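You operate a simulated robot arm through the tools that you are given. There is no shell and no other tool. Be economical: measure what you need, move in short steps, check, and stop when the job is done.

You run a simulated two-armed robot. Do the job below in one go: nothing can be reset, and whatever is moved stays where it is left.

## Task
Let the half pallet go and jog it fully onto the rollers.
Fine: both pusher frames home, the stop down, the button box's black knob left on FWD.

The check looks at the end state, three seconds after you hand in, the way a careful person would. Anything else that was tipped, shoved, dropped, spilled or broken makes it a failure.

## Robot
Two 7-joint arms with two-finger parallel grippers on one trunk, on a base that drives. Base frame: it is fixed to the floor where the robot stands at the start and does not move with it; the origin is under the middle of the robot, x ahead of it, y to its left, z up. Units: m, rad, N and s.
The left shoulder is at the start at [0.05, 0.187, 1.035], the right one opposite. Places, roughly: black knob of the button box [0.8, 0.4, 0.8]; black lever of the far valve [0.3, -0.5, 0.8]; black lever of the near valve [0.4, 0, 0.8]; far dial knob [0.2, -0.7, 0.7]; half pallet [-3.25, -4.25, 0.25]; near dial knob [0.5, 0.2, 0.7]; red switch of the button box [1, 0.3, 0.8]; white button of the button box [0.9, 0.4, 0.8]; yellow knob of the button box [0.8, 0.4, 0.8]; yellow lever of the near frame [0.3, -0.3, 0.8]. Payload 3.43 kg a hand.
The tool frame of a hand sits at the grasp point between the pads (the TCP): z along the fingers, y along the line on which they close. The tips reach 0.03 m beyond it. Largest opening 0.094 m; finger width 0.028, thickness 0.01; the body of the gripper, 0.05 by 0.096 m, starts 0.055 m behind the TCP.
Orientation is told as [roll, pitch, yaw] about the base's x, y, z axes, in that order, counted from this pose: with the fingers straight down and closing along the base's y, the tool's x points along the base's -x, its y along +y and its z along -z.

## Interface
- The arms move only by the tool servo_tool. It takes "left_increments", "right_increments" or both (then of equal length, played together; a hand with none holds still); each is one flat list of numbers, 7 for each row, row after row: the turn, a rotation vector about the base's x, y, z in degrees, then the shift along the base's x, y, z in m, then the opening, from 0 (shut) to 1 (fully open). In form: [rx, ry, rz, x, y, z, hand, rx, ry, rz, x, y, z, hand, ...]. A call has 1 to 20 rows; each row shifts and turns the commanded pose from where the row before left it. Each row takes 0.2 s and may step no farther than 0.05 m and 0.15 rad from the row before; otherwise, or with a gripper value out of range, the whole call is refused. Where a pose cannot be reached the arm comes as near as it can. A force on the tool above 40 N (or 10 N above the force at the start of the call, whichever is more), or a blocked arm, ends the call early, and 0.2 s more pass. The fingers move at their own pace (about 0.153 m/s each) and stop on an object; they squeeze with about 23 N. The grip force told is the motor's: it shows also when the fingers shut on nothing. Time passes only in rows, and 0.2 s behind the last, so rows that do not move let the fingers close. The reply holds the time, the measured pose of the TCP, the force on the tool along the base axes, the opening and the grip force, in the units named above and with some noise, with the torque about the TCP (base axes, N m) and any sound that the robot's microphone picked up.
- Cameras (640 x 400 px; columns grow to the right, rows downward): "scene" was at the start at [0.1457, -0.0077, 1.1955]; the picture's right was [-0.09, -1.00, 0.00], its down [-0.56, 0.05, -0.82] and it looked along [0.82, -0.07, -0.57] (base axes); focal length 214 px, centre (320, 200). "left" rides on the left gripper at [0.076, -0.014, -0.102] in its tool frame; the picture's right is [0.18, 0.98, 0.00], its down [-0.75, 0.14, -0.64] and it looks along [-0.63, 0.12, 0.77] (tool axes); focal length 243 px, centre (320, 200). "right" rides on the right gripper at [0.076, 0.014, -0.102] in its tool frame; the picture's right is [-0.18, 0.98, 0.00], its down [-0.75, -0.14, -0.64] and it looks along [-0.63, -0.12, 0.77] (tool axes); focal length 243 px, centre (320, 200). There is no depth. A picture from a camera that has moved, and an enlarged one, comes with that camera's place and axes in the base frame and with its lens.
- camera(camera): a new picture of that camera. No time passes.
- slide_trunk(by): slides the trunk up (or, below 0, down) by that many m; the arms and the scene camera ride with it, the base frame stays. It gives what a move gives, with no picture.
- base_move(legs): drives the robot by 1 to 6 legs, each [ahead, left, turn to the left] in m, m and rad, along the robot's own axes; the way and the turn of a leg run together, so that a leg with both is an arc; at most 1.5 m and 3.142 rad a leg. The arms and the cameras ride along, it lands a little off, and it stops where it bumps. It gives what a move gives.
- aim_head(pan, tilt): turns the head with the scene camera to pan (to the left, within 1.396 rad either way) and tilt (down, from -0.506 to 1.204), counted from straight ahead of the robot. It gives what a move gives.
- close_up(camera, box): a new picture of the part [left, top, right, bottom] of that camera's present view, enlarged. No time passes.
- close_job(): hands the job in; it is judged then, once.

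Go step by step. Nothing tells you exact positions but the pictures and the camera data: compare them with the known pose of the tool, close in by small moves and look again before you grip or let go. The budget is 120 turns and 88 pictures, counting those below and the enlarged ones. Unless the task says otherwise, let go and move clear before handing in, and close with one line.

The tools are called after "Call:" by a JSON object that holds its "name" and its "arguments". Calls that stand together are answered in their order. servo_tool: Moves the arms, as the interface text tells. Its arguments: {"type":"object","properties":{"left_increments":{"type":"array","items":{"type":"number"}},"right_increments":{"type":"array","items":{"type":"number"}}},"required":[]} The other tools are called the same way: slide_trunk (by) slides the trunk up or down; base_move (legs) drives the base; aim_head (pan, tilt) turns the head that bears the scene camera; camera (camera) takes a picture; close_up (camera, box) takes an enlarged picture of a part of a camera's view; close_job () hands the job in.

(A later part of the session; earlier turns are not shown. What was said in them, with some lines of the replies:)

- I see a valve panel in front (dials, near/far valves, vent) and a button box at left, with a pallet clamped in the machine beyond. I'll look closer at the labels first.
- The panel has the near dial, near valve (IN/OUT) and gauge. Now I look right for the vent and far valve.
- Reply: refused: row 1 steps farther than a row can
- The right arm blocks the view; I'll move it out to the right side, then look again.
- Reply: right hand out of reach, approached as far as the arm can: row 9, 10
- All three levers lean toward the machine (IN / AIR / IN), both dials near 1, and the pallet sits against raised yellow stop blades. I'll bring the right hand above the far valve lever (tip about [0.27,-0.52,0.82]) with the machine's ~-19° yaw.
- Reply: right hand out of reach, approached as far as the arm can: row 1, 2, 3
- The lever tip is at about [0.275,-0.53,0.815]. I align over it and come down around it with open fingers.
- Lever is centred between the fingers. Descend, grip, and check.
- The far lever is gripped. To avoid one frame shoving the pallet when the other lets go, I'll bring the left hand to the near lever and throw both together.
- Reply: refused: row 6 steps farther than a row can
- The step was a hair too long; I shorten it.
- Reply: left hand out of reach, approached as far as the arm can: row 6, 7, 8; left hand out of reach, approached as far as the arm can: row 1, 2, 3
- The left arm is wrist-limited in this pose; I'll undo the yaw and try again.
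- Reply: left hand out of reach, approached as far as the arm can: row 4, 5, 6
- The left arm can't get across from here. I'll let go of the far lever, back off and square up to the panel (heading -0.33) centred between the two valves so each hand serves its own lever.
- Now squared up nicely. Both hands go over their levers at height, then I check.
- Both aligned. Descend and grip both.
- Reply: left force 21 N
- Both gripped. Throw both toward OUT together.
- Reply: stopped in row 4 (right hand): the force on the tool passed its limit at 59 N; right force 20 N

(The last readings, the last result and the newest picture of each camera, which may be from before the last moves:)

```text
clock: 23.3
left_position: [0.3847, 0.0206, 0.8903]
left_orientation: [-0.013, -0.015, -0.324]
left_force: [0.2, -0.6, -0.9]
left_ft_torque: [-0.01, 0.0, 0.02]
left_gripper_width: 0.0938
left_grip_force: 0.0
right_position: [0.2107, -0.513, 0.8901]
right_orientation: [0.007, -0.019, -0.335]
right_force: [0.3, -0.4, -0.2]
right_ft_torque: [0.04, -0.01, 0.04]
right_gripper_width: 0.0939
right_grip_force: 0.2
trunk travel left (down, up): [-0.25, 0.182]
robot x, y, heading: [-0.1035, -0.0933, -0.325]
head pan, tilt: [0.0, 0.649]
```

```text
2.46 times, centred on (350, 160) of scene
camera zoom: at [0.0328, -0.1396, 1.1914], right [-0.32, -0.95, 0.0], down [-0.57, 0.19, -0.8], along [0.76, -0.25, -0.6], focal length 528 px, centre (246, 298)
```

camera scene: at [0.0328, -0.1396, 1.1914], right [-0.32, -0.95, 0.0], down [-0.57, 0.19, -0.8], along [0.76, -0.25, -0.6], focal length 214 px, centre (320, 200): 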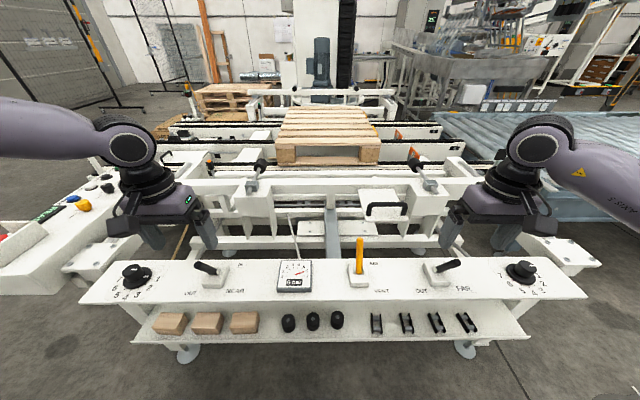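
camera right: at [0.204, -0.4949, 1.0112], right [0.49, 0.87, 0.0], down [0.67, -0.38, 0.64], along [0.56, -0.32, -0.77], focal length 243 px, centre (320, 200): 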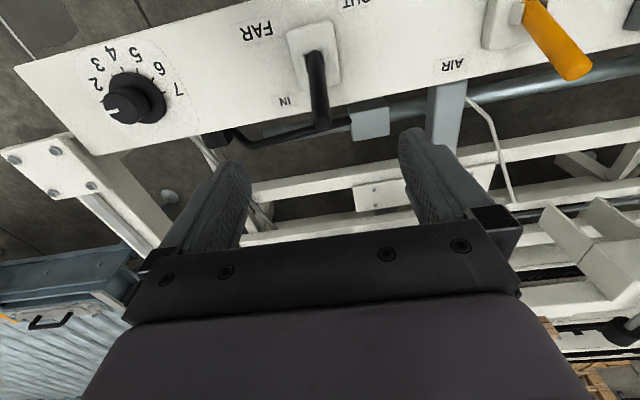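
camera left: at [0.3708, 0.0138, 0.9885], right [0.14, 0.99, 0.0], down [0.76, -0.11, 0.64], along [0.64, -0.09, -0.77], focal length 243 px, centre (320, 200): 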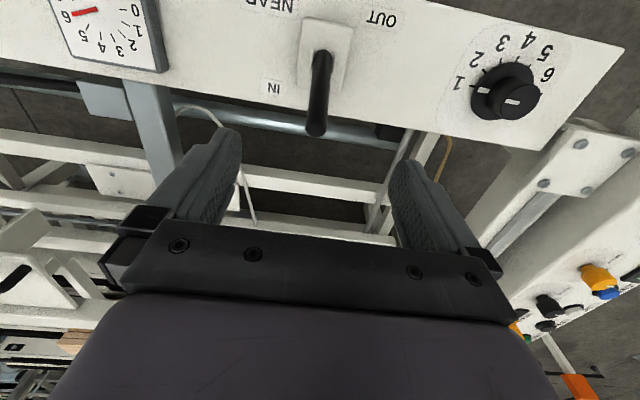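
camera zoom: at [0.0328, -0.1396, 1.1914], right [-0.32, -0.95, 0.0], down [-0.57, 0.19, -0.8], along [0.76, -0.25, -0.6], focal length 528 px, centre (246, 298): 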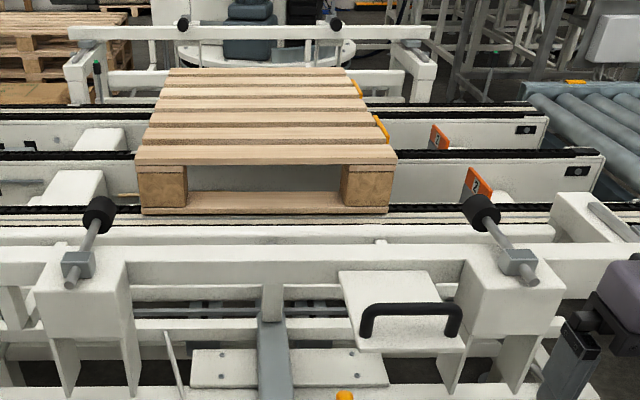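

Both frames are retracting and the pallet stands free. I wait for them to reach home.

Call:
{"name": "servo_tool", "arguments": {"left_increments": [0, 0, 0, -0.02, 0, 0, 1, 0, 0, 0, -0.02, 0, 0, 1, 0, 0, 0, 0, 0, 0, 1, 0, 0, 0, 0, 0, 0, 1, 0, 0, 0, 0, 0, 0, 1, 0, 0, 0, 0, 0, 0, 1, 0, 0, 0, 0, 0, 0, 1, 0, 0, 0, 0, 0, 0, 1, 0, 0, 0, 0, 0, 0, 1, 0, 0, 0, 0, 0, 0, 1, 0, 0, 0, 0, 0, 0, 1, 0, 0, 0, 0, 0, 0, 1, 0, 0, 0, 0, 0, 0, 1, 0, 0, 0, 0, 0, 0, 1, 0, 0, 0, 0, 0, 0, 1]}}

Call:
{"name": "camera", "arguments": {"camera": "scene"}}

Call:
{"name": "close_up", "arguments": {"camera": "scene", "box": [220, 80, 480, 240]}}

```text
clock: 26.5
left_position: [0.3447, 0.0205, 0.8894]
left_orientation: [-0.011, -0.016, -0.322]
left_force: [-0.3, 0.7, 0.3]
left_ft_torque: [-0.01, 0.0, -0.01]
left_gripper_width: 0.0939
left_grip_force: 0.1
right_position: [0.2093, -0.5125, 0.8883]
right_orientation: [0.007, -0.02, -0.335]
right_force: [0.1, 0.6, -0.2]
right_ft_torque: [0.01, 0.0, 0.01]
right_gripper_width: 0.0941
right_grip_force: 0.1
trunk travel left (down, up): [-0.25, 0.182]
robot x, y, heading: [-0.1029, -0.0979, -0.32]
head pan, tilt: [0.0, 0.649]
```

```text
51 pictures are left
camera scene: at [0.0329, -0.1397, 1.1915], right [-0.32, -0.95, 0.0], down [-0.57, 0.19, -0.8], along [0.76, -0.25, -0.6], focal length 214 px, centre (320, 200)
```

scene: 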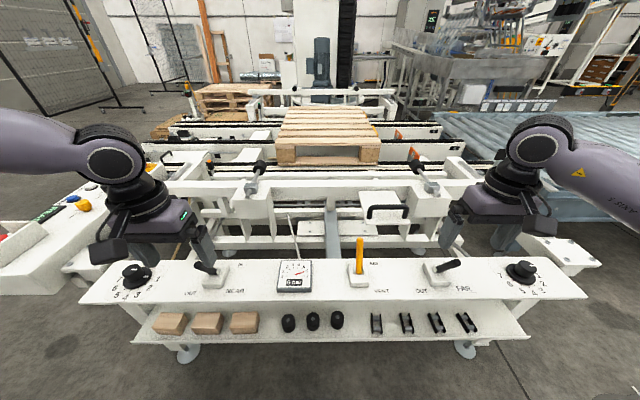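

```text
2.46 times, centred on (350, 160) of scene
camera zoom: at [0.0329, -0.1397, 1.1915], right [-0.32, -0.95, 0.0], down [-0.57, 0.19, -0.8], along [0.76, -0.25, -0.6], focal length 528 px, centre (246, 298)
```

zoom: 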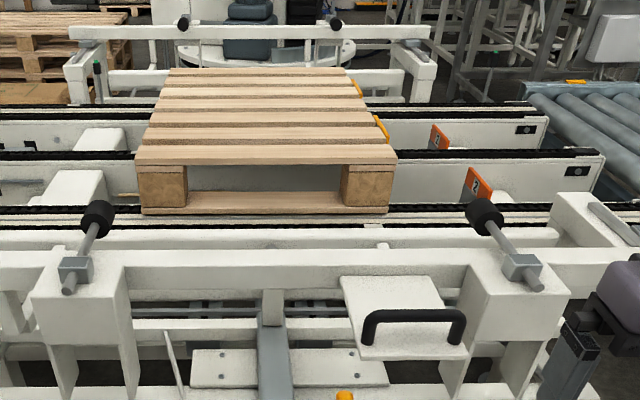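

Frames have settled at home. Now I raise the hands and drive around to stand at the left of the button box, facing it.

Call:
{"name": "servo_tool", "arguments": {"right_increments": [0, 0, 0, 0, 0, 0.04, 1, 0, 0, 0, 0, 0, 0.04, 1, 0, 0, 0, 0, 0, 0.04, 1], "left_increments": [0, 0, 0, 0, 0, 0.04, 1, 0, 0, 0, 0, 0, 0.04, 1, 0, 0, 0, 0, 0, 0.04, 1]}}

Call:
{"name": "base_move", "arguments": {"legs": [[-0.3, 0, 0], [0, 1.25, 0], [1.0, 0, 0], [0, 0, -1.57]]}}

Call:
{"name": "aim_head", "arguments": {"pan": 0.0, "tilt": 0.75}}

Call:
{"name": "camera", "arguments": {"camera": "scene"}}

```text
clock: 27.3
left_position: [0.3447, 0.0219, 1.0045]
left_orientation: [-0.013, -0.017, -0.322]
left_force: [-1.3, -0.5, -0.4]
left_ft_torque: [-0.01, 0.01, 0.0]
left_gripper_width: 0.0939
left_grip_force: 0.0
right_position: [0.2092, -0.5105, 1.0092]
right_orientation: [0.006, -0.02, -0.334]
right_force: [0.4, -0.2, 0.6]
right_ft_torque: [-0.03, -0.02, -0.03]
right_gripper_width: 0.0937
right_grip_force: 0.0
trunk travel left (down, up): [-0.25, 0.182]
robot x, y, heading: [-0.1045, -0.0949, -0.324]
head pan, tilt: [0.0, 0.649]
```

```text
clock: 48.9
left_position: [1.0392, 0.3941, 1.0034]
left_orientation: [-0.013, -0.017, -1.956]
left_force: [-0.5, 1.8, 0.2]
left_ft_torque: [0.02, 0.04, -0.01]
left_gripper_width: 0.0939
left_grip_force: 0.1
right_position: [0.5166, 0.5635, 1.0077]
right_orientation: [0.008, -0.018, -1.969]
right_force: [-0.1, 0.1, 0.3]
right_ft_torque: [0.01, -0.01, -0.01]
right_gripper_width: 0.0941
right_grip_force: 0.0
trunk travel left (down, up): [-0.25, 0.182]
robot x, y, heading: [0.9547, 0.8517, -1.951]
head pan, tilt: [0.0, 0.649]
```

```text
clock: 49.5
left_position: [1.0393, 0.3944, 1.0041]
left_orientation: [-0.013, -0.018, -1.956]
left_force: [-0.4, 0.2, -0.4]
left_ft_torque: [0.01, 0.01, 0.03]
left_gripper_width: 0.0939
left_grip_force: 0.0
right_position: [0.5161, 0.5616, 1.0079]
right_orientation: [0.006, -0.02, -1.969]
right_force: [0.4, -0.2, -0.1]
right_ft_torque: [0.01, 0.0, -0.01]
right_gripper_width: 0.094
right_grip_force: 0.0
trunk travel left (down, up): [-0.25, 0.182]
robot x, y, heading: [0.955, 0.8484, -1.955]
head pan, tilt: [0.0, 0.75]
```

```text
49 pictures are left
camera scene: at [0.8997, 0.7191, 1.1829], right [-0.93, 0.38, 0.0], down [0.26, 0.63, -0.73], along [-0.28, -0.68, -0.68], focal length 214 px, centre (320, 200)
```

scene: 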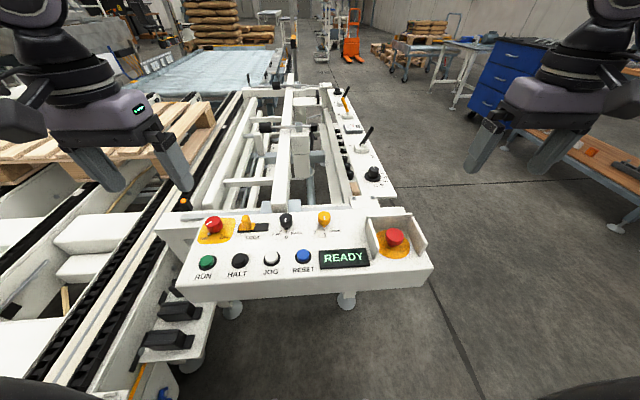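

A fine view of the button box. I zoom in to read the knobs.

Call:
{"name": "close_up", "arguments": {"camera": "scene", "box": [180, 195, 360, 295]}}

Call:
{"name": "camera", "arguments": {"camera": "left"}}

Call:
{"name": "close_up", "arguments": {"camera": "scene", "box": [0, 60, 340, 260]}}

```text
3.56 times, centred on (270, 245) of scene
camera zoom: at [0.8997, 0.7191, 1.1829], right [-0.93, 0.38, 0.0], down [0.26, 0.63, -0.73], along [-0.28, -0.68, -0.68], focal length 763 px, centre (498, 40)
```

zoom: 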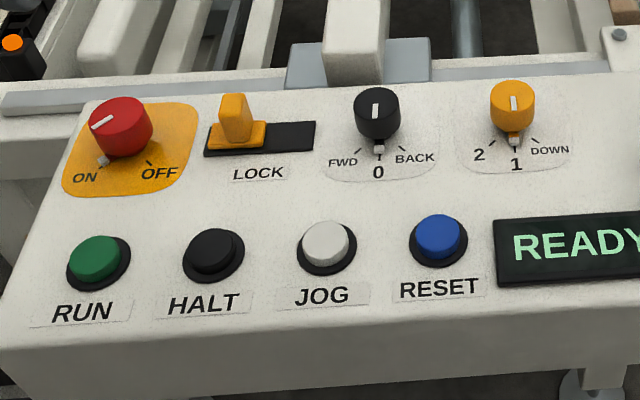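

```text
47 pictures are left
camera left: at [1.0574, 0.472, 1.1063], right [0.98, -0.2, -0.01], down [-0.14, -0.74, 0.65], along [-0.14, -0.64, -0.76], focal length 243 px, centre (320, 200)
```

left: 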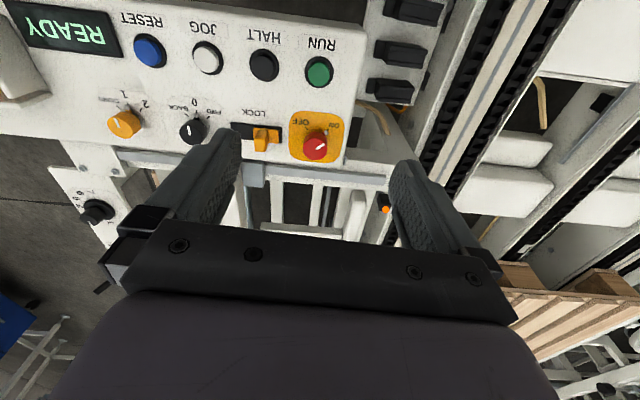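

```text
1.88 times, centred on (170, 160) of scene
camera zoom: at [0.8997, 0.7191, 1.1829], right [-0.93, 0.38, 0.0], down [0.26, 0.63, -0.73], along [-0.28, -0.68, -0.68], focal length 404 px, centre (602, 275)
```

zoom: 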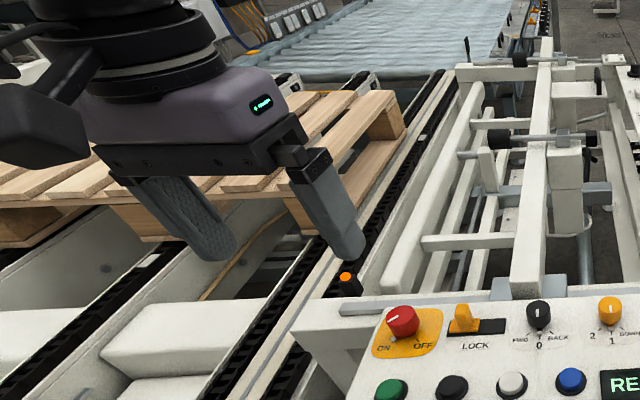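

Panel is readable: main ON, black knob at 0 (FWD/BACK), yellow stop knob at 1 (2/1/DOWN). The targets: yellow ≈[0.752,0.386,0.785], black ≈[0.845,0.36], JOG ≈[0.904,0.438]. I shift the robot right so the left hand serves them all.

Call:
{"name": "base_move", "arguments": {"legs": [[0, -0.27, 0]]}}

Call:
{"name": "servo_tool", "arguments": {"left_increments": [0, 0, 0, -0.015, -0.045, -0.01, 1, 0, 0, 0, -0.015, -0.04, -0.02, 1, 0, 0, 0, -0.005, -0.02, -0.03, 0.7, 0, 0, 0, 0, 0, -0.04, 0.7]}}

Call:
{"name": "camera", "arguments": {"camera": "left"}}

Call:
{"name": "aim_head", "arguments": {"pan": 0.3, "tilt": 0.7}}

Call:
{"name": "camera", "arguments": {"camera": "scene"}}

```text
clock: 52.4
left_position: [0.7954, 0.493, 1.0038]
left_orientation: [-0.012, -0.018, -1.956]
left_force: [0.4, 0.0, -0.2]
left_ft_torque: [0.0, 0.01, 0.0]
left_gripper_width: 0.094
left_grip_force: 0.0
right_position: [0.2729, 0.6624, 1.0075]
right_orientation: [0.007, -0.02, -1.969]
right_force: [0.4, 0.3, -0.5]
right_ft_torque: [0.0, 0.0, 0.0]
right_gripper_width: 0.094
right_grip_force: 0.2
trunk travel left (down, up): [-0.25, 0.182]
robot x, y, heading: [0.7091, 0.9493, -1.953]
head pan, tilt: [0.0, 0.75]
```

```text
clock: 53.4
left_position: [0.7605, 0.3878, 0.9072]
left_orientation: [-0.012, -0.02, -1.956]
left_force: [1.4, 0.5, -0.7]
left_ft_torque: [-0.03, -0.02, 0.01]
left_gripper_width: 0.0657
left_grip_force: 0.1
right_position: [0.2721, 0.6627, 1.0079]
right_orientation: [0.007, -0.019, -1.969]
right_force: [-0.7, 1.0, 0.3]
right_ft_torque: [0.0, -0.03, 0.04]
right_gripper_width: 0.0937
right_grip_force: 0.1
trunk travel left (down, up): [-0.25, 0.182]
robot x, y, heading: [0.7085, 0.9514, -1.954]
head pan, tilt: [0.0, 0.75]
```

```text
45 pictures are left
camera left: at [0.7775, 0.4666, 1.0092], right [0.98, -0.2, -0.02], down [-0.14, -0.74, 0.65], along [-0.14, -0.64, -0.76], focal length 243 px, centre (320, 200)
```

left: 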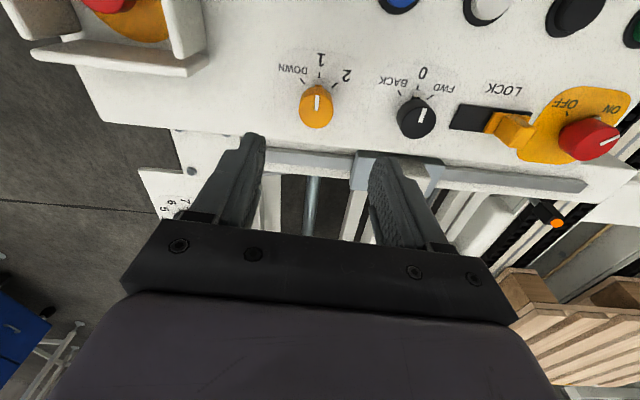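

```text
clock: 54.2
left_position: [0.7596, 0.3881, 0.9084]
left_orientation: [-0.013, -0.019, -1.957]
left_force: [-0.8, 1.2, -0.1]
left_ft_torque: [0.01, -0.01, 0.0]
left_gripper_width: 0.0658
left_grip_force: 0.1
right_position: [0.272, 0.6629, 1.0077]
right_orientation: [0.008, -0.02, -1.969]
right_force: [0.0, 0.4, 0.7]
right_ft_torque: [-0.01, 0.03, -0.05]
right_gripper_width: 0.0942
right_grip_force: 0.1
trunk travel left (down, up): [-0.25, 0.182]
robot x, y, heading: [0.708, 0.9498, -1.952]
head pan, tilt: [0.3, 0.7]
```

```text
44 pictures are left
camera scene: at [0.6789, 0.8108, 1.1871], right [-1.0, 0.09, 0.0], down [0.06, 0.64, -0.76], along [-0.07, -0.76, -0.64], focal length 214 px, centre (320, 200)
```

scene: 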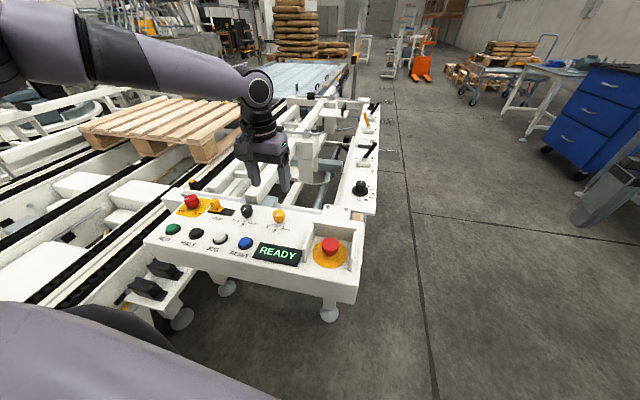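

The yellow knob is centred under the left hand. Descend and grip its top.

Call:
{"name": "servo_tool", "arguments": {"left_increments": [0, 0, 0, -0.004, 0, -0.04, 0.7, 0, 0, 0, 0, 0, -0.04, 0.7, 0, 0, 0, 0, 0, -0.02, 0.7, 0, 0, 0, 0, 0, -0.01, 0.7]}}

Call:
{"name": "camera", "arguments": {"camera": "left"}}

```text
clock: 55.2
left_position: [0.7562, 0.3882, 0.7951]
left_orientation: [-0.012, -0.019, -1.958]
left_force: [-0.3, 0.2, 0.7]
left_ft_torque: [-0.05, 0.0, 0.02]
left_gripper_width: 0.0656
left_grip_force: 0.0
right_position: [0.2723, 0.6628, 1.0077]
right_orientation: [0.006, -0.017, -1.97]
right_force: [-0.6, -0.6, 0.6]
right_ft_torque: [0.01, 0.0, 0.01]
right_gripper_width: 0.094
right_grip_force: 0.0
trunk travel left (down, up): [-0.25, 0.182]
robot x, y, heading: [0.7111, 0.9491, -1.956]
head pan, tilt: [0.3, 0.7]
```

```text
43 pictures are left
camera left: at [0.7739, 0.4664, 0.8972], right [0.98, -0.2, -0.02], down [-0.14, -0.74, 0.65], along [-0.14, -0.64, -0.76], focal length 243 px, centre (320, 200)
```

left: 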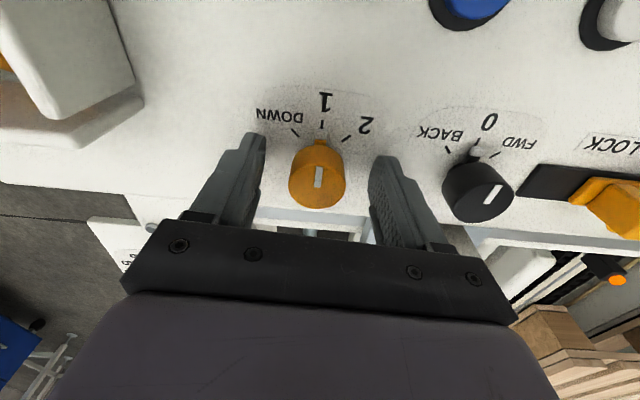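

Knob lies between the pads. Close, then turn it counterclockwise (from above) toward DOWN.

Call:
{"name": "servo_tool", "arguments": {"left_increments": [0, 0, 0, 0, 0, 0, 0, 0, 0, 0, 0, 0, 0, 0, 0, 0, 0, 0, 0, 0, 0, 0, 0, 8, 0, 0, 0, 0, 0, 0, 8, 0, 0, 0, 0, 0, 0, 8, 0, 0, 0, 0, 0, 0, 8, 0, 0, 0, 0, 0, 0, 8, 0, 0, 0, 0, 0, 0, 0, 0, 0, 0, 0]}}

Call:
{"name": "camera", "arguments": {"camera": "left"}}

```text
clock: 57.2
left_position: [0.7533, 0.3882, 0.7959]
left_orientation: [-0.02, -0.019, -1.262]
left_force: [-28.9, 1.5, -3.4]
left_ft_torque: [0.61, -0.63, -0.01]
left_gripper_width: 0.0315
left_grip_force: 44.9
right_position: [0.2694, 0.6627, 1.0052]
right_orientation: [0.01, -0.018, -1.97]
right_force: [0.0, -1.1, -0.2]
right_ft_torque: [0.0, 0.02, 0.01]
right_gripper_width: 0.0941
right_grip_force: 0.0
trunk travel left (down, up): [-0.25, 0.182]
robot x, y, heading: [0.7101, 0.9535, -1.958]
head pan, tilt: [0.3, 0.7]
```

```text
42 pictures are left
camera left: at [0.7181, 0.4602, 0.8974], right [0.88, 0.48, -0.02], down [0.37, -0.66, 0.65], along [0.3, -0.58, -0.76], focal length 243 px, centre (320, 200)
```

left: 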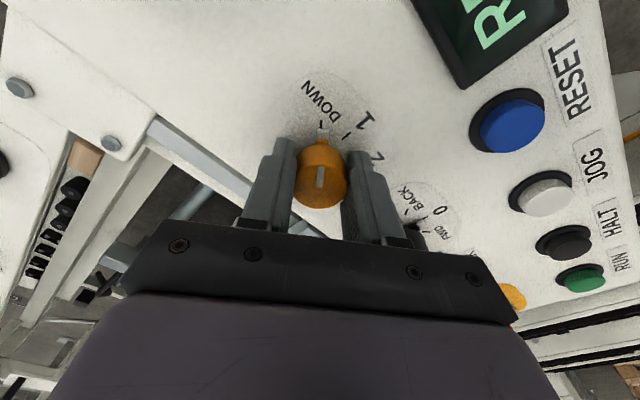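

The pointer sits at DOWN. Release, lift, turn the hand back and move over the black knob, then check the stop.

Call:
{"name": "servo_tool", "arguments": {"left_increments": [0, 0, 0, 0, 0, 0, 0.7, 0, 0, 0, 0, 0, 0, 0.7, 0, 0, 0, 0, 0, 0.04, 0.7, 0, 0, 0, 0, 0, 0.04, 0.7, 0, 0, -8, 0.02, -0.006, 0.02, 0.7, 0, 0, -8, 0.02, -0.006, 0, 0.7, 0, 0, -8, 0.02, -0.006, 0, 0.7, 0, 0, -8, 0.02, -0.006, 0, 0.7, 0, 0, -8, 0.013, -0.004, 0, 0.7]}}

Call:
{"name": "camera", "arguments": {"camera": "left"}}

Call:
{"name": "camera", "arguments": {"camera": "scene"}}

```text
clock: 59.2
left_position: [0.8481, 0.3613, 0.8959]
left_orientation: [-0.012, -0.019, -1.96]
left_force: [0.1, -0.4, -0.2]
left_ft_torque: [0.02, 0.0, 0.0]
left_gripper_width: 0.0657
left_grip_force: 0.0
right_position: [0.2721, 0.6633, 1.0083]
right_orientation: [0.008, -0.02, -1.968]
right_force: [-0.6, -0.6, 0.6]
right_ft_torque: [-0.02, -0.02, 0.0]
right_gripper_width: 0.0944
right_grip_force: 0.2
trunk travel left (down, up): [-0.25, 0.182]
robot x, y, heading: [0.7103, 0.9492, -1.956]
head pan, tilt: [0.3, 0.7]
```

```text
41 pictures are left
camera left: at [0.866, 0.4398, 0.998], right [0.98, -0.2, -0.01], down [-0.14, -0.74, 0.65], along [-0.14, -0.64, -0.76], focal length 243 px, centre (320, 200)
```

left: 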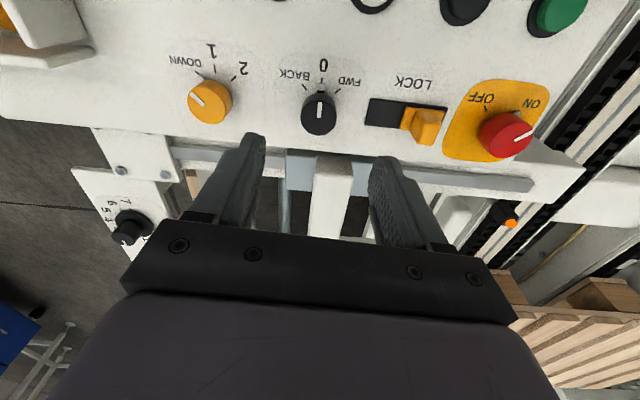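

```text
40 pictures are left
camera scene: at [0.6791, 0.8107, 1.1871], right [-1.0, 0.09, 0.0], down [0.06, 0.64, -0.76], along [-0.07, -0.76, -0.64], focal length 214 px, centre (320, 200)
```

scene: 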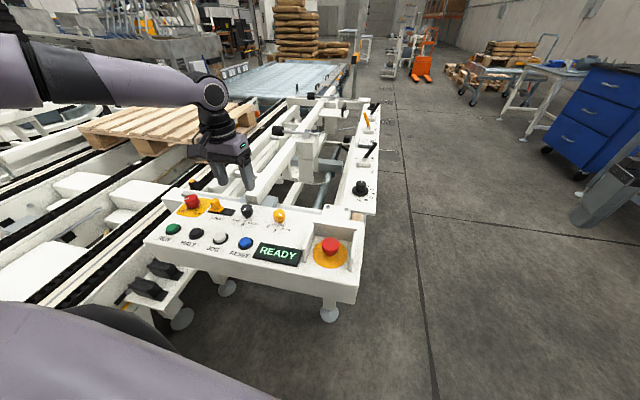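

Yellow reads DOWN. Now grip the black knob and turn it clockwise to FWD.

Call:
{"name": "servo_tool", "arguments": {"left_increments": [0, 0, 0, -0.002, -0.001, -0.04, 0.7, 0, 0, 0, 0, 0, -0.04, 0.7, 0, 0, 0, 0, 0, -0.02, 0.7, 0, 0, 0, 0, 0, 0, 0, 0, 0, 0, 0, 0, 0, 0, 0, 0, 0, 0, 0, 0, 0, 0, 0, -8, 0, 0, 0, 0, 0, 0, -8, 0, 0, 0, 0, 0, 0, -8, 0, 0, 0, 0, 0, 0, -8, 0, 0, 0, 0, 0, 0, -8, 0, 0, 0, 0, 0, 0, 0, 0, 0, 0, 0]}}

Call:
{"name": "camera", "arguments": {"camera": "left"}}

```text
clock: 61.8
left_position: [0.8467, 0.3582, 0.795]
left_orientation: [-0.011, -0.02, -2.658]
left_force: [-11.1, -5.1, -1.1]
left_ft_torque: [-0.07, -1.07, -0.07]
left_gripper_width: 0.0312
left_grip_force: 45.0
right_position: [0.2721, 0.662, 1.007]
right_orientation: [0.008, -0.018, -1.969]
right_force: [0.5, -0.3, -0.3]
right_ft_torque: [-0.02, -0.04, 0.0]
right_gripper_width: 0.0939
right_grip_force: 0.0
trunk travel left (down, up): [-0.25, 0.182]
robot x, y, heading: [0.7109, 0.9496, -1.954]
head pan, tilt: [0.3, 0.7]
```

```text
39 pictures are left
camera left: at [0.9099, 0.4069, 0.8968], right [0.62, -0.78, -0.01], down [-0.59, -0.48, 0.65], along [-0.52, -0.4, -0.76], focal length 243 px, centre (320, 200)
```

left: 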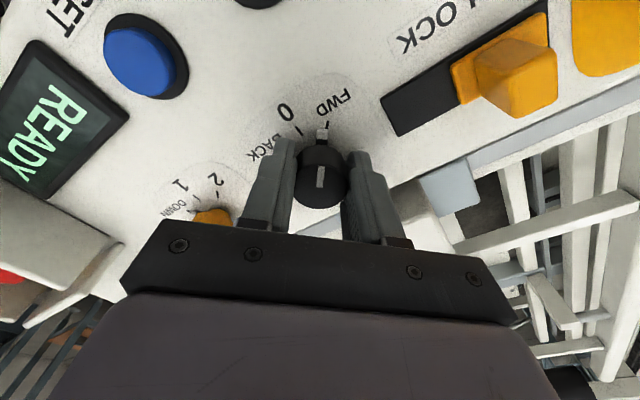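

Black knob reads FWD. Release, lift, and move over JOG with shut fingers.

Call:
{"name": "servo_tool", "arguments": {"left_increments": [0, 0, 0, 0, 0, 0, 0.7, 0, 0, 0, 0, 0, 0, 0.7, 0, 0, 0, 0, 0, 0.04, 0.7, 0, 0, 0, 0, 0, 0.04, 0.7, 0, 0, 8, 0.015, 0.016, 0, 0.3, 0, 0, 8, 0.015, 0.016, 0, 0, 0, 0, 8, 0.014, 0.016, 0, 0, 0, 0, 8, 0.013, 0.016, 0, 0, 0, 0, 8, 0, 0.016, 0, 0]}}

Call:
{"name": "camera", "arguments": {"camera": "left"}}

Call:
{"name": "camera", "arguments": {"camera": "scene"}}

```text
clock: 63.8
left_position: [0.9054, 0.4411, 0.8739]
left_orientation: [-0.012, -0.021, -1.955]
left_force: [0.2, -0.8, 0.4]
left_ft_torque: [0.02, 0.0, 0.01]
left_gripper_width: 0.0001
left_grip_force: 22.7
right_position: [0.2733, 0.6639, 1.0087]
right_orientation: [0.008, -0.019, -1.969]
right_force: [-0.5, -0.1, 0.4]
right_ft_torque: [0.0, 0.03, -0.03]
right_gripper_width: 0.0939
right_grip_force: 0.1
trunk travel left (down, up): [-0.25, 0.182]
robot x, y, heading: [0.7069, 0.9538, -1.953]
head pan, tilt: [0.3, 0.7]
```

```text
38 pictures are left
camera left: at [0.9227, 0.5186, 0.9754], right [0.98, -0.2, -0.01], down [-0.14, -0.74, 0.65], along [-0.14, -0.64, -0.76], focal length 243 px, centre (320, 200)
```

left: 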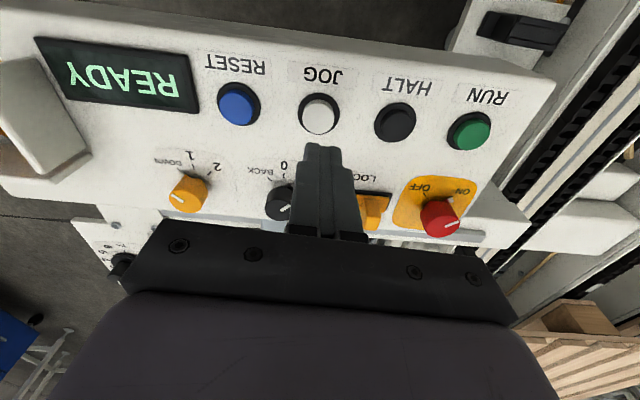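

```text
37 pictures are left
camera scene: at [0.679, 0.8108, 1.1871], right [-1.0, 0.09, 0.0], down [0.06, 0.64, -0.77], along [-0.07, -0.76, -0.64], focal length 214 px, centre (320, 200)
```

scene: 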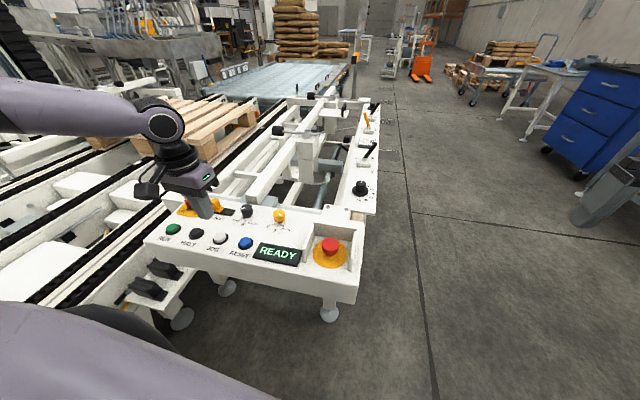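

JOG is right below the fingertips. Brief press first to see how the pallet moves.

Call:
{"name": "servo_tool", "arguments": {"left_increments": [0, 0, 0, -0.002, 0, -0.04, 0, 0, 0, 0, 0, 0, -0.02, 0, 0, 0, 0, 0, 0, -0.006, 0, 0, 0, 0, 0, 0, -0.005, 0, 0, 0, 0, 0, 0, -0.004, 0]}}

Call:
{"name": "close_up", "arguments": {"camera": "scene", "box": [60, 60, 380, 260]}}

```text
clock: 65.0
left_position: [0.9034, 0.4386, 0.7993]
left_orientation: [-0.013, -0.019, -1.959]
left_force: [-1.2, 0.8, 2.7]
left_ft_torque: [-0.01, 0.08, -0.02]
left_gripper_width: 0.0
left_grip_force: 22.8
right_position: [0.2728, 0.6623, 1.0078]
right_orientation: [0.008, -0.02, -1.968]
right_force: [-0.2, 0.3, 0.2]
right_ft_torque: [0.02, 0.0, -0.02]
right_gripper_width: 0.0938
right_grip_force: 0.1
trunk travel left (down, up): [-0.25, 0.182]
robot x, y, heading: [0.7103, 0.9498, -1.956]
head pan, tilt: [0.3, 0.7]
heard: click
```

```text
2.00 times, centred on (220, 160) of scene
camera zoom: at [0.6788, 0.811, 1.1872], right [-1.0, 0.09, 0.0], down [0.06, 0.64, -0.77], along [-0.07, -0.76, -0.64], focal length 429 px, centre (520, 280)
```

zoom: 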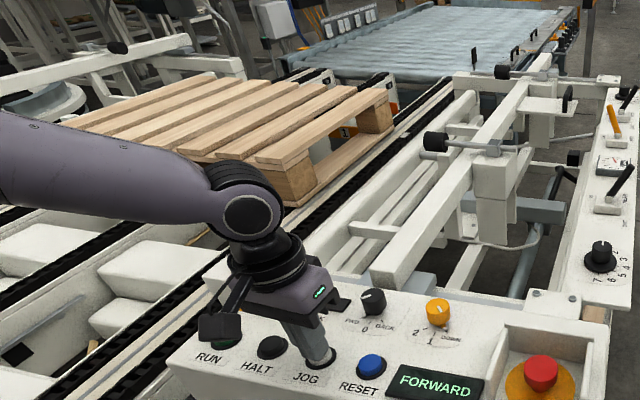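

The display shows FORWARD. Hold 1 s and see.

Call:
{"name": "servo_tool", "arguments": {"left_increments": [0, 0, 0, 0, 0, -0.001, 0, 0, 0, 0, 0, 0, 0, 0, 0, 0, 0, 0, 0, 0, 0, 0, 0, 0, 0, 0, 0, 0, 0, 0, 0, 0, 0, 0, 0]}}

Call:
{"name": "close_up", "arguments": {"camera": "scene", "box": [60, 60, 380, 260]}}

```text
clock: 66.2
left_position: [0.9022, 0.4383, 0.7975]
left_orientation: [-0.012, -0.018, -1.957]
left_force: [1.3, -1.6, 3.5]
left_ft_torque: [-0.02, -0.03, -0.02]
left_gripper_width: 0.0
left_grip_force: 23.8
right_position: [0.2731, 0.6634, 1.0083]
right_orientation: [0.007, -0.02, -1.97]
right_force: [0.1, -0.2, -0.2]
right_ft_torque: [0.02, 0.02, -0.01]
right_gripper_width: 0.0943
right_grip_force: 0.1
trunk travel left (down, up): [-0.25, 0.182]
robot x, y, heading: [0.7107, 0.9499, -1.955]
head pan, tilt: [0.3, 0.7]
```

```text
2.00 times, centred on (220, 160) of scene
camera zoom: at [0.679, 0.8109, 1.1872], right [-1.0, 0.09, 0.0], down [0.06, 0.64, -0.77], along [-0.07, -0.76, -0.64], focal length 429 px, centre (520, 280)
```

zoom: 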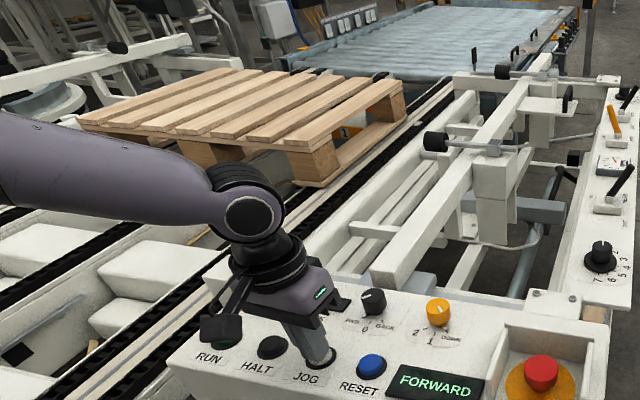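

The pallet moves toward the rollers cleanly. Keep holding.

Call:
{"name": "servo_tool", "arguments": {"left_increments": [0, 0, 0, 0, 0, 0, 0, 0, 0, 0, 0, 0, 0, 0, 0, 0, 0, 0, 0, 0, 0, 0, 0, 0, 0, 0, 0, 0, 0, 0, 0, 0, 0, 0, 0, 0, 0, 0, 0, 0, 0, 0, 0, 0, 0, 0, 0, 0, 0, 0, 0, 0, 0, 0, 0, 0, 0, 0, 0, 0, 0, 0, 0, 0, 0, 0, 0, 0, 0, 0]}}

Call:
{"name": "close_up", "arguments": {"camera": "scene", "box": [60, 60, 380, 260]}}

```text
clock: 68.4
left_position: [0.9016, 0.4389, 0.7988]
left_orientation: [-0.012, -0.019, -1.957]
left_force: [0.1, -0.8, 4.6]
left_ft_torque: [0.05, -0.03, -0.03]
left_gripper_width: 0.0
left_grip_force: 23.1
right_position: [0.2731, 0.6628, 1.0089]
right_orientation: [0.008, -0.02, -1.968]
right_force: [0.2, 0.0, 0.3]
right_ft_torque: [0.0, -0.01, 0.01]
right_gripper_width: 0.0942
right_grip_force: 0.0
trunk travel left (down, up): [-0.25, 0.182]
robot x, y, heading: [0.7088, 0.9479, -1.952]
head pan, tilt: [0.3, 0.7]
```

```text
2.00 times, centred on (220, 160) of scene
camera zoom: at [0.6789, 0.811, 1.1872], right [-1.0, 0.09, 0.0], down [0.06, 0.64, -0.77], along [-0.07, -0.76, -0.64], focal length 429 px, centre (520, 280)
```

zoom: 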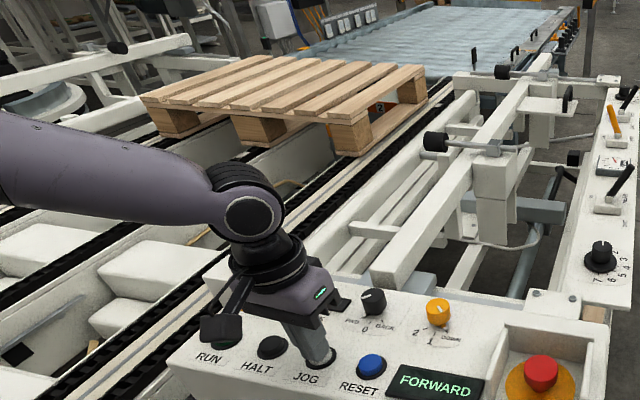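

Speed is about 0.09 m/s with roughly 0.75 m to go. Hold longer.

Call:
{"name": "servo_tool", "arguments": {"left_increments": [0, 0, 0, 0, 0, 0, 0, 0, 0, 0, 0, 0, 0, 0, 0, 0, 0, 0, 0, 0, 0, 0, 0, 0, 0, 0, 0, 0, 0, 0, 0, 0, 0, 0, 0, 0, 0, 0, 0, 0, 0, 0, 0, 0, 0, 0, 0, 0, 0, 0, 0, 0, 0, 0, 0, 0, 0, 0, 0, 0, 0, 0, 0, 0, 0, 0, 0, 0, 0, 0, 0, 0, 0, 0, 0, 0, 0, 0, 0, 0, 0, 0, 0, 0, 0, 0, 0, 0, 0, 0, 0, 0, 0, 0, 0, 0, 0, 0, 0, 0, 0, 0, 0, 0, 0, 0, 0, 0, 0, 0, 0, 0, 0, 0, 0, 0, 0, 0, 0, 0, 0, 0, 0, 0, 0, 0]}}

Call:
{"name": "close_up", "arguments": {"camera": "scene", "box": [60, 40, 380, 240]}}

```text
clock: 72.2
left_position: [0.9029, 0.4388, 0.7988]
left_orientation: [-0.011, -0.018, -1.957]
left_force: [-0.5, 0.5, 2.8]
left_ft_torque: [0.07, 0.0, -0.02]
left_gripper_width: 0.0
left_grip_force: 22.8
right_position: [0.2735, 0.6624, 1.0084]
right_orientation: [0.009, -0.019, -1.969]
right_force: [0.2, -0.3, 0.5]
right_ft_torque: [0.02, 0.02, 0.0]
right_gripper_width: 0.094
right_grip_force: 0.1
trunk travel left (down, up): [-0.25, 0.182]
robot x, y, heading: [0.7122, 0.945, -1.96]
head pan, tilt: [0.3, 0.7]
```

```text
2.00 times, centred on (220, 140) of scene
camera zoom: at [0.6789, 0.8111, 1.1872], right [-1.0, 0.09, 0.0], down [0.06, 0.64, -0.77], along [-0.07, -0.76, -0.64], focal length 429 px, centre (520, 320)
```

zoom: 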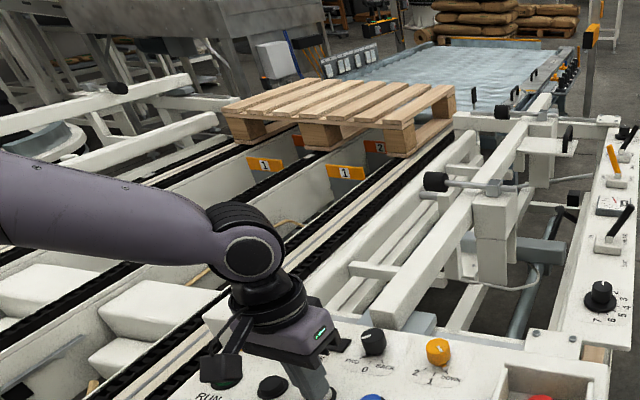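

Stop 1 is down (pallet passed it). Keep jogging.

Call:
{"name": "servo_tool", "arguments": {"left_increments": [0, 0, 0, 0, 0, 0, 0, 0, 0, 0, 0, 0, 0, 0, 0, 0, 0, 0, 0, 0, 0, 0, 0, 0, 0, 0, 0, 0, 0, 0, 0, 0, 0, 0, 0, 0, 0, 0, 0, 0, 0, 0, 0, 0, 0, 0, 0, 0, 0, 0, 0, 0, 0, 0, 0, 0, 0, 0, 0, 0, 0, 0, 0, 0, 0, 0, 0, 0, 0, 0, 0, 0, 0, 0, 0, 0, 0, 0, 0, 0, 0, 0, 0, 0, 0, 0, 0, 0, 0, 0, 0, 0, 0, 0, 0, 0, 0, 0, 0, 0, 0, 0, 0, 0, 0, 0, 0, 0, 0, 0, 0, 0, 0, 0, 0, 0, 0, 0, 0, 0, 0, 0, 0, 0, 0, 0]}}

Call:
{"name": "close_up", "arguments": {"camera": "scene", "box": [120, 40, 400, 215]}}

```text
clock: 76.0
left_position: [0.9023, 0.4377, 0.7985]
left_orientation: [-0.012, -0.019, -1.957]
left_force: [0.5, 0.3, 3.5]
left_ft_torque: [0.01, -0.02, 0.02]
left_gripper_width: 0.0001
left_grip_force: 22.9
right_position: [0.2722, 0.6634, 1.007]
right_orientation: [0.008, -0.021, -1.968]
right_force: [0.1, 0.6, -0.5]
right_ft_torque: [0.03, -0.01, -0.02]
right_gripper_width: 0.0939
right_grip_force: 0.0
trunk travel left (down, up): [-0.25, 0.182]
robot x, y, heading: [0.7106, 0.9455, -1.954]
head pan, tilt: [0.3, 0.7]
```

```text
2.29 times, centred on (260, 128) of scene
camera zoom: at [0.6789, 0.811, 1.1872], right [-1.0, 0.09, 0.0], down [0.06, 0.64, -0.77], along [-0.07, -0.76, -0.64], focal length 490 px, centre (457, 366)
```

zoom: 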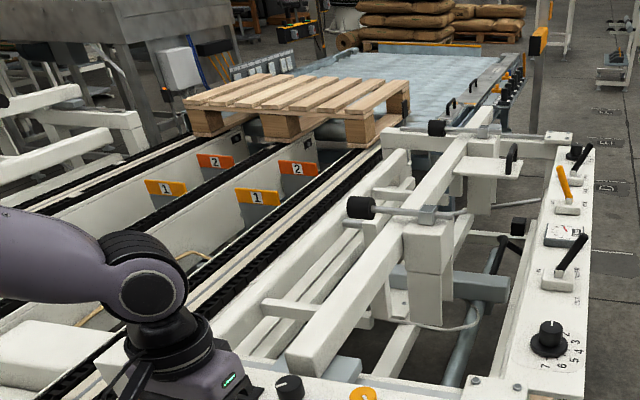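

Nearly there; the trailing end is about at the roller edge. A bit more.

Call:
{"name": "servo_tool", "arguments": {"left_increments": [0, 0, 0, 0, 0, 0, 0, 0, 0, 0, 0, 0, 0, 0, 0, 0, 0, 0, 0, 0, 0, 0, 0, 0, 0, 0, 0, 0, 0, 0, 0, 0, 0, 0, 0, 0, 0, 0, 0, 0, 0, 0, 0, 0, 0, 0, 0, 0, 0, 0, 0, 0, 0, 0, 0, 0, 0, 0, 0, 0, 0, 0, 0]}}

Call:
{"name": "close_up", "arguments": {"camera": "scene", "box": [160, 60, 340, 172]}}

```text
clock: 78.0
left_position: [0.9029, 0.4388, 0.7982]
left_orientation: [-0.012, -0.019, -1.957]
left_force: [-0.5, 0.1, 3.8]
left_ft_torque: [0.05, -0.01, -0.01]
left_gripper_width: 0.0002
left_grip_force: 23.6
right_position: [0.2722, 0.6633, 1.0078]
right_orientation: [0.01, -0.018, -1.969]
right_force: [0.6, 0.7, -0.2]
right_ft_torque: [0.01, 0.02, -0.04]
right_gripper_width: 0.0938
right_grip_force: 0.2
trunk travel left (down, up): [-0.25, 0.182]
robot x, y, heading: [0.7114, 0.9486, -1.957]
head pan, tilt: [0.3, 0.7]
```

```text
3.56 times, centred on (250, 116) of scene
camera zoom: at [0.6789, 0.811, 1.1872], right [-1.0, 0.09, 0.0], down [0.06, 0.64, -0.77], along [-0.07, -0.76, -0.64], focal length 763 px, centre (569, 499)
```

zoom: 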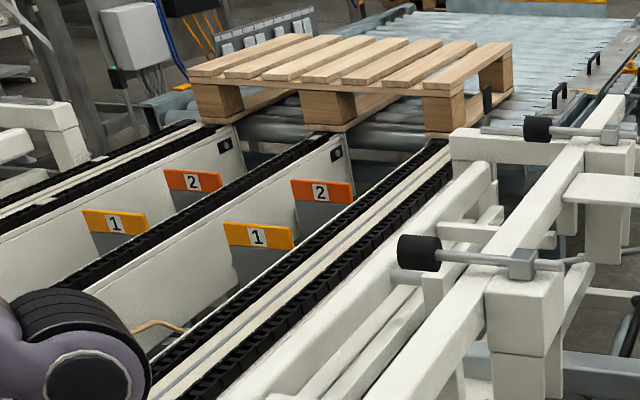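

The trailing edge is just at the chain ends. A bit further.

Call:
{"name": "servo_tool", "arguments": {"left_increments": [0, 0, 0, 0, 0, 0, 0, 0, 0, 0, 0, 0, 0, 0, 0, 0, 0, 0, 0, 0, 0, 0, 0, 0, 0, 0, 0, 0, 0, 0, 0, 0, 0, 0, 0, 0, 0, 0, 0, 0, 0, 0, 0, 0, 0, 0, 0, 0, 0, 0, 0, 0, 0, 0, 0, 0, 0, 0, 0, 0, 0, 0, 0]}}

Call:
{"name": "close_up", "arguments": {"camera": "scene", "box": [160, 50, 340, 162]}}

```text
clock: 80.0
left_position: [0.9028, 0.4379, 0.7985]
left_orientation: [-0.01, -0.019, -1.958]
left_force: [0.0, -0.8, 4.0]
left_ft_torque: [0.04, 0.02, 0.02]
left_gripper_width: 0.0001
left_grip_force: 23.1
right_position: [0.2723, 0.664, 1.0079]
right_orientation: [0.01, -0.017, -1.968]
right_force: [-0.3, 0.0, -0.3]
right_ft_torque: [0.0, 0.02, -0.02]
right_gripper_width: 0.0938
right_grip_force: 0.0
trunk travel left (down, up): [-0.25, 0.182]
robot x, y, heading: [0.7109, 0.9502, -1.96]
head pan, tilt: [0.3, 0.7]
```

```text
3.56 times, centred on (250, 106) of scene
camera zoom: at [0.6789, 0.811, 1.1872], right [-1.0, 0.09, 0.0], down [0.06, 0.64, -0.77], along [-0.07, -0.76, -0.64], focal length 763 px, centre (569, 534)
```

zoom: 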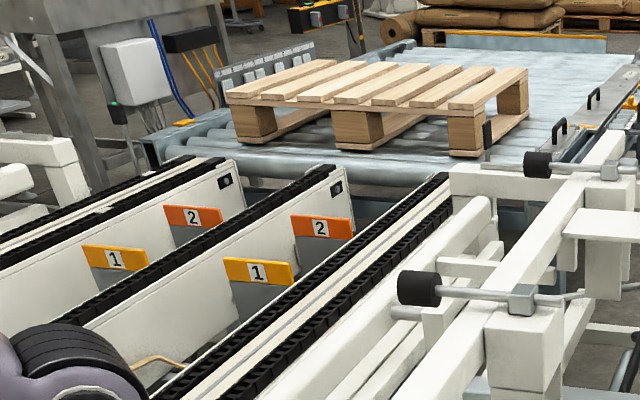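

It is on the rollers; a short bit more for margin, then release JOG and lift the hand.

Call:
{"name": "servo_tool", "arguments": {"left_increments": [0, 0, 0, 0, 0, 0, 0, 0, 0, 0, 0, 0, 0, 0, 0, 0, 0, 0, 0, 0, 0, 0, 0, 0, 0, 0, 0.03, 0, 0, 0, 0, 0, 0, 0.04, 0, 0, 0, 0, 0, 0, 0.04, 0, 0, 0, 0, 0, 0.03, 0.03, 0, 0, 0, 0, 0, 0, 0, 0]}}

Call:
{"name": "camera", "arguments": {"camera": "scene"}}

Call:
{"name": "close_up", "arguments": {"camera": "scene", "box": [160, 50, 340, 162]}}

Call:
{"name": "close_up", "arguments": {"camera": "scene", "box": [140, 180, 380, 310]}}

```text
clock: 81.8
left_position: [0.9008, 0.4691, 0.9388]
left_orientation: [-0.011, -0.017, -1.957]
left_force: [-0.1, -0.1, -0.9]
left_ft_torque: [0.02, 0.0, 0.03]
left_gripper_width: 0.0
left_grip_force: 23.2
right_position: [0.2722, 0.6626, 1.0074]
right_orientation: [0.006, -0.019, -1.97]
right_force: [0.0, -0.4, 0.3]
right_ft_torque: [0.0, 0.01, 0.01]
right_gripper_width: 0.0945
right_grip_force: 0.0
trunk travel left (down, up): [-0.25, 0.182]
robot x, y, heading: [0.7043, 0.9495, -1.95]
head pan, tilt: [0.3, 0.7]
```

```text
29 pictures are left
camera scene: at [0.679, 0.8108, 1.1871], right [-1.0, 0.09, 0.0], down [0.06, 0.64, -0.77], along [-0.07, -0.76, -0.64], focal length 214 px, centre (320, 200)
```

scene: 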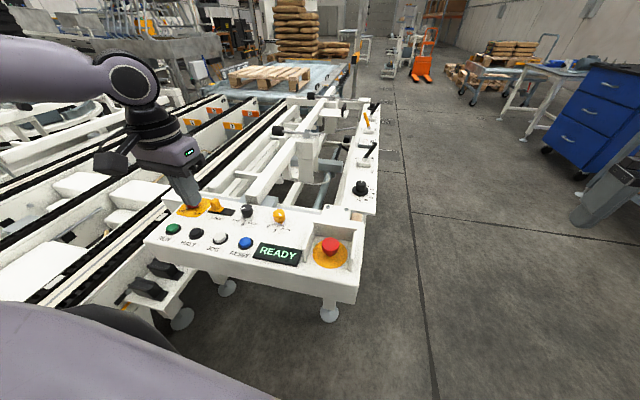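

```text
3.56 times, centred on (250, 106) of scene
camera zoom: at [0.679, 0.8108, 1.1871], right [-1.0, 0.09, 0.0], down [0.06, 0.64, -0.77], along [-0.07, -0.76, -0.64], focal length 763 px, centre (569, 534)
```

zoom: 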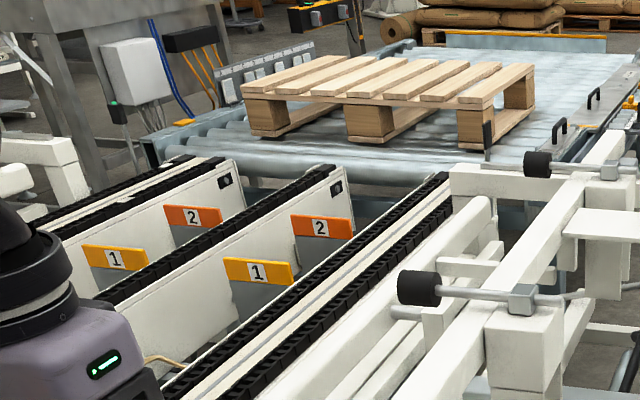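

```text
2.67 times, centred on (260, 245) of scene
camera zoom: at [0.679, 0.8108, 1.1871], right [-1.0, 0.09, 0.0], down [0.06, 0.64, -0.77], along [-0.07, -0.76, -0.64], focal length 572 px, centre (480, 80)
```

zoom: 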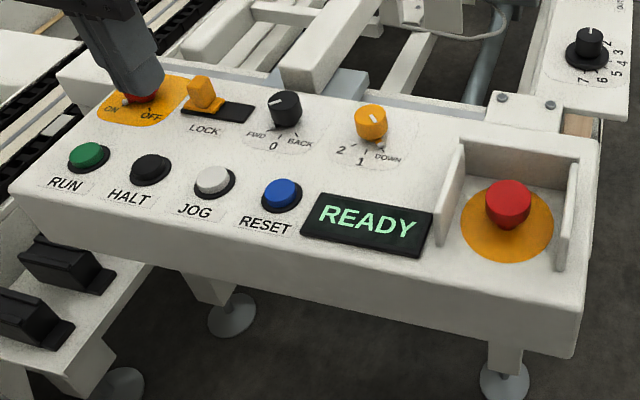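

The pallet is fully on the rollers, the display is back to READY, stop down, black knob on FWD, frames home. I move the left hand clear.

Call:
{"name": "servo_tool", "arguments": {"left_increments": [0, 0, 0, 0, 0.02, 0.04, 0.3, 0, 0, 0, 0, 0.03, 0.03, 0.5, 0, 0, 0, 0, 0.03, 0, 0.5, 0, 0, 0, 0, 0, 0, 0.5]}}

Call:
{"name": "close_up", "arguments": {"camera": "scene", "box": [60, 40, 380, 240]}}

```text
clock: 82.8
left_position: [0.9045, 0.5496, 1.0101]
left_orientation: [-0.013, -0.018, -1.957]
left_force: [0.1, -0.5, -0.3]
left_ft_torque: [0.01, 0.0, 0.02]
left_gripper_width: 0.047
left_grip_force: 0.1
right_position: [0.2736, 0.6631, 1.0076]
right_orientation: [0.006, -0.02, -1.969]
right_force: [0.7, 0.7, 0.8]
right_ft_torque: [0.01, 0.02, -0.02]
right_gripper_width: 0.0941
right_grip_force: 0.0
trunk travel left (down, up): [-0.25, 0.182]
robot x, y, heading: [0.7104, 0.9523, -1.956]
head pan, tilt: [0.3, 0.7]
```

```text
2.00 times, centred on (220, 140) of scene
camera zoom: at [0.679, 0.8107, 1.1871], right [-1.0, 0.09, 0.0], down [0.06, 0.64, -0.76], along [-0.07, -0.76, -0.64], focal length 429 px, centre (520, 320)
```

zoom: 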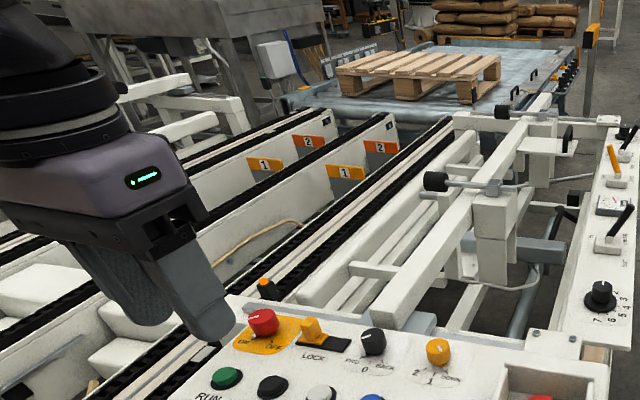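

All is at rest: the pallet is on the rollers, the frames are home, the stop is down and the knob is on FWD. I hand in.

Call:
{"name": "close_job", "arguments": {}}

```text
The job is handed in.
```

The half pallet is released and fully on the rollers. Both pusher frames are home, the stop is down, and the black knob is on FWD.
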